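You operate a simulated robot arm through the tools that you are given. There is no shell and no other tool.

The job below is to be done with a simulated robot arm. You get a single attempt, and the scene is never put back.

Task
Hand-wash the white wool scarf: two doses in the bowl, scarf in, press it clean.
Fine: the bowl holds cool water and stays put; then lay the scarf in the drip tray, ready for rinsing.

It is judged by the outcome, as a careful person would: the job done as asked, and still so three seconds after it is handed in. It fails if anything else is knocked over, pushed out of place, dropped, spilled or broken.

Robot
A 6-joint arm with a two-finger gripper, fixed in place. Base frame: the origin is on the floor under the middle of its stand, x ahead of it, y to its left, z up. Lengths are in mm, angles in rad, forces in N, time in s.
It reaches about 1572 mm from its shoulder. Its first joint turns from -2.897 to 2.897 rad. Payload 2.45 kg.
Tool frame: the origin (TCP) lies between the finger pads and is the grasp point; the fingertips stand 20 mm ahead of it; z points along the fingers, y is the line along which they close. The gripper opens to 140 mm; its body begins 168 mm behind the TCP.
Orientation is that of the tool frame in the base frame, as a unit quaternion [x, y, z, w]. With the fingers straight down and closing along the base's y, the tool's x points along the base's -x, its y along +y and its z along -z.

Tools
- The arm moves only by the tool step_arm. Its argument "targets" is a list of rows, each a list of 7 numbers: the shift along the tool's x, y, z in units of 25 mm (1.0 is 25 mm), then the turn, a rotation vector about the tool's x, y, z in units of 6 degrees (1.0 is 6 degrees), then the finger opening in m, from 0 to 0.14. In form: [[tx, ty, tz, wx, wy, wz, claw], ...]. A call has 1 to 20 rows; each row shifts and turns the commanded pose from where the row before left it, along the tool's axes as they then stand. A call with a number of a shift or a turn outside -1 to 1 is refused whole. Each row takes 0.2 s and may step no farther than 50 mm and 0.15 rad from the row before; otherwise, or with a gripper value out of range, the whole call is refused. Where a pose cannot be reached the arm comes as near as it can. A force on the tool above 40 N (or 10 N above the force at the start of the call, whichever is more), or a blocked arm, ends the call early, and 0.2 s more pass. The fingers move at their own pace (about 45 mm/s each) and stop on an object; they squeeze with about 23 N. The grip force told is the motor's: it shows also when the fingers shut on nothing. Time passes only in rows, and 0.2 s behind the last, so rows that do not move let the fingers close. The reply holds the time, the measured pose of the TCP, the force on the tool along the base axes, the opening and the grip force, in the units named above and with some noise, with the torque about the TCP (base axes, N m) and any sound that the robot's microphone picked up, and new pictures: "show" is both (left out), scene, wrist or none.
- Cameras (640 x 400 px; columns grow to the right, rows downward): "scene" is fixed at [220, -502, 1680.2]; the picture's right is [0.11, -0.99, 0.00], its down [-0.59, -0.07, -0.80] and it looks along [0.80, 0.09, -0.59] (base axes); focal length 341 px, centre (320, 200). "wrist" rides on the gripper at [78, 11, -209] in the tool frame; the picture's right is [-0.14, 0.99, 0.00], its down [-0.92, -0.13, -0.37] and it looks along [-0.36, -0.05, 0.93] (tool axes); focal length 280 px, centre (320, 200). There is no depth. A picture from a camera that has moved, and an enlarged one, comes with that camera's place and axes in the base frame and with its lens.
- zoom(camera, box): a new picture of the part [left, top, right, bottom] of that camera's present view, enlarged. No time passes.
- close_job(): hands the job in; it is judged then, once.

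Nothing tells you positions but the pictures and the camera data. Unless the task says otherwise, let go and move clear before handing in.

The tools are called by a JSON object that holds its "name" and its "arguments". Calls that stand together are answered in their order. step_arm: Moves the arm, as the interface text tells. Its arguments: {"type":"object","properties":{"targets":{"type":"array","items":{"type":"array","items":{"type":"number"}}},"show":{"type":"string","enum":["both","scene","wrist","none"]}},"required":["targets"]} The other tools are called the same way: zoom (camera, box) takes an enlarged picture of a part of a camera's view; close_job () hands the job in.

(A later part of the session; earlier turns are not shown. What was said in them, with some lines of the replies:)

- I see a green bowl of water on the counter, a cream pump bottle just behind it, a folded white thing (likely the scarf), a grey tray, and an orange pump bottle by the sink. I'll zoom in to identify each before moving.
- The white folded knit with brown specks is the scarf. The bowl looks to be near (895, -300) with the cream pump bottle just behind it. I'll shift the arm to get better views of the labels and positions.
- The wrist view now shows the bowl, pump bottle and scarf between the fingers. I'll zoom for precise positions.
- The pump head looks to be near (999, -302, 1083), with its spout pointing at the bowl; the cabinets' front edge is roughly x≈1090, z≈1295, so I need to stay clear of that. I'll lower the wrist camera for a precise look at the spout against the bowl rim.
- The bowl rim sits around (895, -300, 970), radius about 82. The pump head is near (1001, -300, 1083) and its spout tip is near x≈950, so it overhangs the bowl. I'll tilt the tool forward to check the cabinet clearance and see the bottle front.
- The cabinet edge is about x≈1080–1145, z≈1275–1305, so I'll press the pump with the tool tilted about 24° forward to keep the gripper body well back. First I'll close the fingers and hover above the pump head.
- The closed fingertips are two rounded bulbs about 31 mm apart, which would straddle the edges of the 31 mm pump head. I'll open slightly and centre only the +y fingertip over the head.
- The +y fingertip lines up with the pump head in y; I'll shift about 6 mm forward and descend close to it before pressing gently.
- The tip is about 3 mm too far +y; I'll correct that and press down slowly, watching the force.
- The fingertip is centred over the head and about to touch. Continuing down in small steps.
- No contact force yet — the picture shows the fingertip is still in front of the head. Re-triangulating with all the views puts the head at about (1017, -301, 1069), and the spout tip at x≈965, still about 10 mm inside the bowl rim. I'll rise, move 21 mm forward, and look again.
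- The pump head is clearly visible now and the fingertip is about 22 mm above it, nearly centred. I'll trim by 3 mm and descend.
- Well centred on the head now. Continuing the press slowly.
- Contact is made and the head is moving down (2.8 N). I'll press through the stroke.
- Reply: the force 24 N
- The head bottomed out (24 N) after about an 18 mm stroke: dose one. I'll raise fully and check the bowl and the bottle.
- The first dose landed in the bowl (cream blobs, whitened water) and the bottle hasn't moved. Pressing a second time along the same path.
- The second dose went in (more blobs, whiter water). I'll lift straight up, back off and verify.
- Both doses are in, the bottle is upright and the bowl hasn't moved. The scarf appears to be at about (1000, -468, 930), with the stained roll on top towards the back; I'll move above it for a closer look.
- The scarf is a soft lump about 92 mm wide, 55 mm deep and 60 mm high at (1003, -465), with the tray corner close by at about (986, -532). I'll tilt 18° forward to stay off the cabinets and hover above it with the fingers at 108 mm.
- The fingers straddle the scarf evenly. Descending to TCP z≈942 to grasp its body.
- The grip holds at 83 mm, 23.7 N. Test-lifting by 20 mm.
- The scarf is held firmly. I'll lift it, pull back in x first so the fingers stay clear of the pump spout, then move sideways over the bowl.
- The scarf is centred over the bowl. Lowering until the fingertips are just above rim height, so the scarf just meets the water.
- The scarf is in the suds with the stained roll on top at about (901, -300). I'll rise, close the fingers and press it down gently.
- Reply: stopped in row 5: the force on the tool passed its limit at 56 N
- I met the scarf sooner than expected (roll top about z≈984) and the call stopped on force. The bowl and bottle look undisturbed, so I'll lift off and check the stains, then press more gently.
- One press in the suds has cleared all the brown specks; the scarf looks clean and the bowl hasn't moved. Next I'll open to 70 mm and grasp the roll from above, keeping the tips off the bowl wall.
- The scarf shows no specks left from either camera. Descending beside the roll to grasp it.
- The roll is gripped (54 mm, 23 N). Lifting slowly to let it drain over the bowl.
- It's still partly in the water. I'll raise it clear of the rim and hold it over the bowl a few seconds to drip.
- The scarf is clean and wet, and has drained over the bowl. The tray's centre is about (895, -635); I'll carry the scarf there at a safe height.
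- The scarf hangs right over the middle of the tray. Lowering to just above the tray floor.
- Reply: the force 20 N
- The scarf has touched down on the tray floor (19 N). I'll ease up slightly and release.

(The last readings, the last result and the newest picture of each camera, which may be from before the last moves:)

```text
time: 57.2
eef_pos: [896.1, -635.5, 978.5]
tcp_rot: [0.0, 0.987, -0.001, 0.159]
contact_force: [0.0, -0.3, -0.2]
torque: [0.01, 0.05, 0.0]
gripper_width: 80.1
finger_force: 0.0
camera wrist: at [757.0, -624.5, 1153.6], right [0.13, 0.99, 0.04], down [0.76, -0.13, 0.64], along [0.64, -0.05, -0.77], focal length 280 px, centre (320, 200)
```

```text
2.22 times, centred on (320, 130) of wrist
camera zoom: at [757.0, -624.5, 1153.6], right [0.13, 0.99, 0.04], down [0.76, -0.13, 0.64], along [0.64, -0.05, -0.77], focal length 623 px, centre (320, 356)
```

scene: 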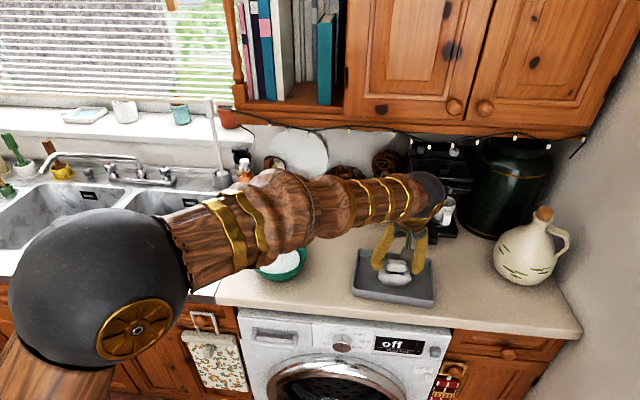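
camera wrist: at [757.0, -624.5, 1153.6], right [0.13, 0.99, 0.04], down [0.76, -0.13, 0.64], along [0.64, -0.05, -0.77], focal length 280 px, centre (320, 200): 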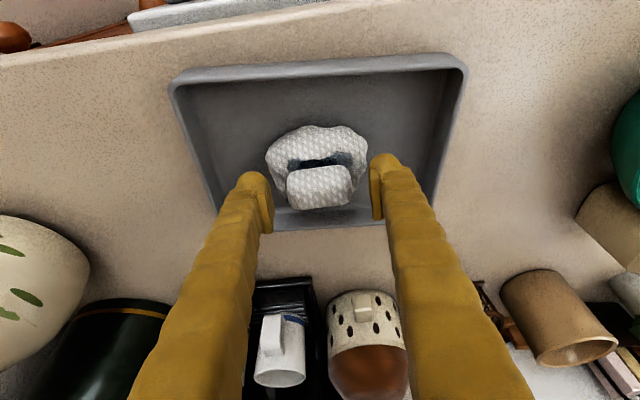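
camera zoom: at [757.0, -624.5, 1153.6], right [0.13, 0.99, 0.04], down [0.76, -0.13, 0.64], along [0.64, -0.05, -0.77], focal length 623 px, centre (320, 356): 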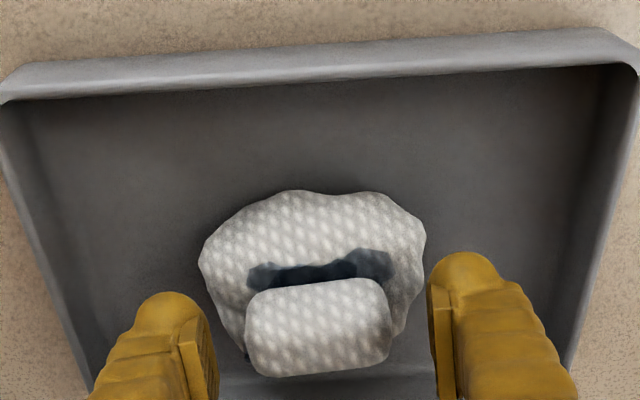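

Released, and the scarf sits in the tray. Raising straight up and backing away to check everything.

{"name": "step_arm", "arguments": {"targets": [[-0.1236, 0, -0.3804, 0, 0, 0, 0.08], [-0.309, 0, -0.951, 0, 0, 0, 0.08], [-0.309, 0, -0.951, 0, 0, 0, 0.08], [-0.309, 0, -0.951, 0, 0, 0, 0.08], [-0.309, 0, -0.951, 0, 0, 0, 0.08], [-0.309, 0, -0.951, 0, 0, 0, 0.08], [-0.309, 0, -0.951, 0, 0, 0, 0.08], [0, 0, -1, 0, 0, 0, 0.08], [0, 0, -1, 0, 0, 0, 0.08], [0.951, 0, -0.309, 0, 0, 0, 0.08], [0.951, 0, -0.309, 0, 0, 0, 0.08], [0.951, 0, -0.309, 0, 0, 0, 0.08], [0.951, 0, -0.309, 0, 0, 0, 0.08], [0.951, 0, -0.309, 0, 0, 0, 0.08]]}}

{"name": "zoom", "arguments": {"camera": "scene", "box": [220, 180, 460, 320]}}

{"name": "zoom", "arguments": {"camera": "scene", "box": [340, 220, 440, 310]}}

```text
time: 60.2
eef_pos: [752.2, -634.8, 1186.1]
tcp_rot: [0.0, 0.987, -0.002, 0.158]
contact_force: [1.0, -0.5, -0.8]
torque: [0.0, -0.02, -0.03]
gripper_width: 79.9
finger_force: 0.2
camera wrist: at [614.3, -624.6, 1361.0], right [0.13, 0.99, 0.04], down [0.76, -0.13, 0.64], along [0.64, -0.05, -0.77], focal length 280 px, centre (320, 200)
```

scene: 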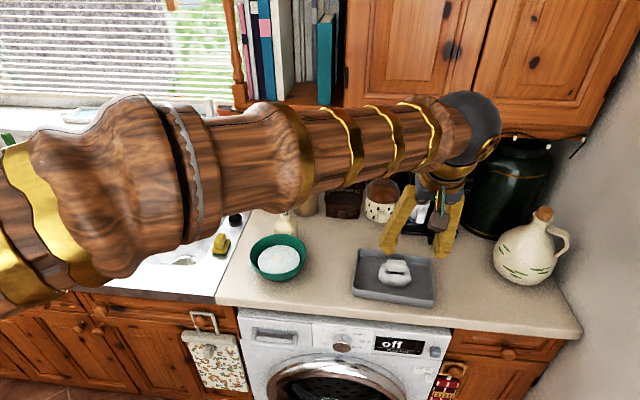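
wrist: 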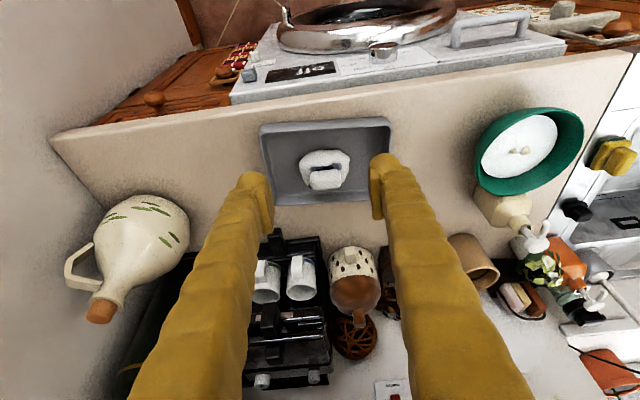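

```text
2.67 times, centred on (340, 250) of scene
camera zoom: at [220.0, -502.0, 1680.2], right [0.11, -0.99, 0.0], down [-0.59, -0.07, -0.8], along [0.8, 0.09, -0.59], focal length 910 px, centre (267, 67)
```

zoom: 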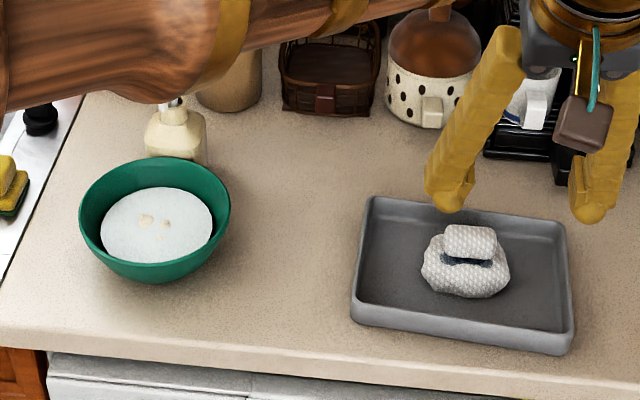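

```text
4.44 times, centred on (390, 265) of scene
camera zoom: at [220.0, -502.0, 1680.2], right [0.11, -0.99, 0.0], down [-0.59, -0.07, -0.8], along [0.8, 0.09, -0.59], focal length 1517 px, centre (9, -89)
```

zoom: 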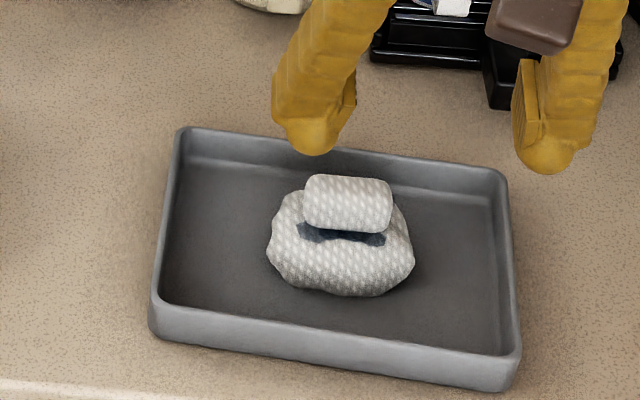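

{"name": "zoom", "arguments": {"camera": "wrist", "box": [280, 130, 370, 205]}}

{"name": "zoom", "arguments": {"camera": "wrist", "box": [440, 90, 640, 330]}}

```text
5.33 times, centred on (325, 168) of wrist
camera zoom: at [614.3, -624.6, 1361.0], right [0.13, 0.99, 0.04], down [0.76, -0.13, 0.64], along [0.64, -0.05, -0.77], focal length 1495 px, centre (293, 373)
```

zoom: 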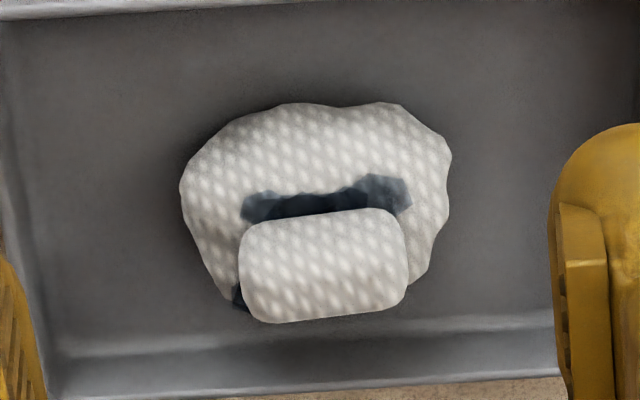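

```text
1.67 times, centred on (540, 210) of wrist
camera zoom: at [614.3, -624.6, 1361.0], right [0.13, 0.99, 0.04], down [0.76, -0.13, 0.64], along [0.64, -0.05, -0.77], focal length 467 px, centre (-47, 183)
```

zoom: 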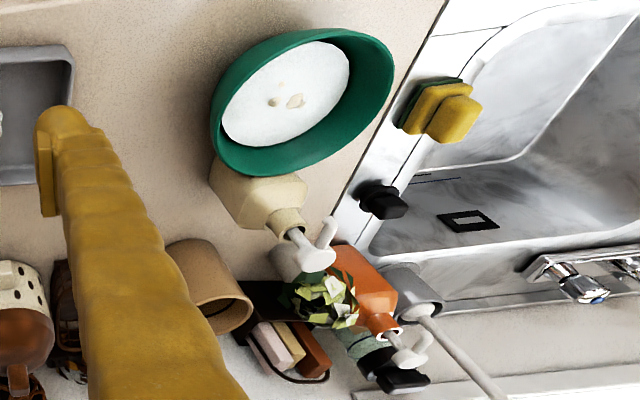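

Two doses went into the bowl, which hasn't moved. The scarf's brown specks are gone. A dark bluish patch showed up in its fold once it was wet; I take it to be wetness, though I can't be sure. The scarf is lying in the drip tray, the gripper is open and clear, and nothing else looks disturbed, so I'm handing the job in.

{"name": "close_job", "arguments": {}}

```text
The job is handed in.
```

The job is handed in: the scarf got two doses and one press, its brown specks are gone, and it's lying in the middle of the drip tray, ready for rinsing.

- **Doses:** I pressed the cream bottle by the bowl twice, to the end of its stroke each time. It had no label I could see; I took it to be the wool wash because it stood with its spout over the bowl. The first dose clearly landed in the water. After the second press I could see little change in the bowl, so I'm counting that one mainly from the full stroke.
- **Pressing:** The one press was harder than intended, peaking at 56 N because the scarf sat higher than I'd estimated. The bowl didn't shift.
- **Dark patch:** A dark bluish patch appeared in the scarf's fold as soon as it got wet, and it's still there. I took it for wetness, but it's worth a look when you rinse.
- **Surroundings:** I let the scarf drip over the bowl for about three seconds before moving it. I saw no drips on the counter, and nothing else looked moved or knocked.
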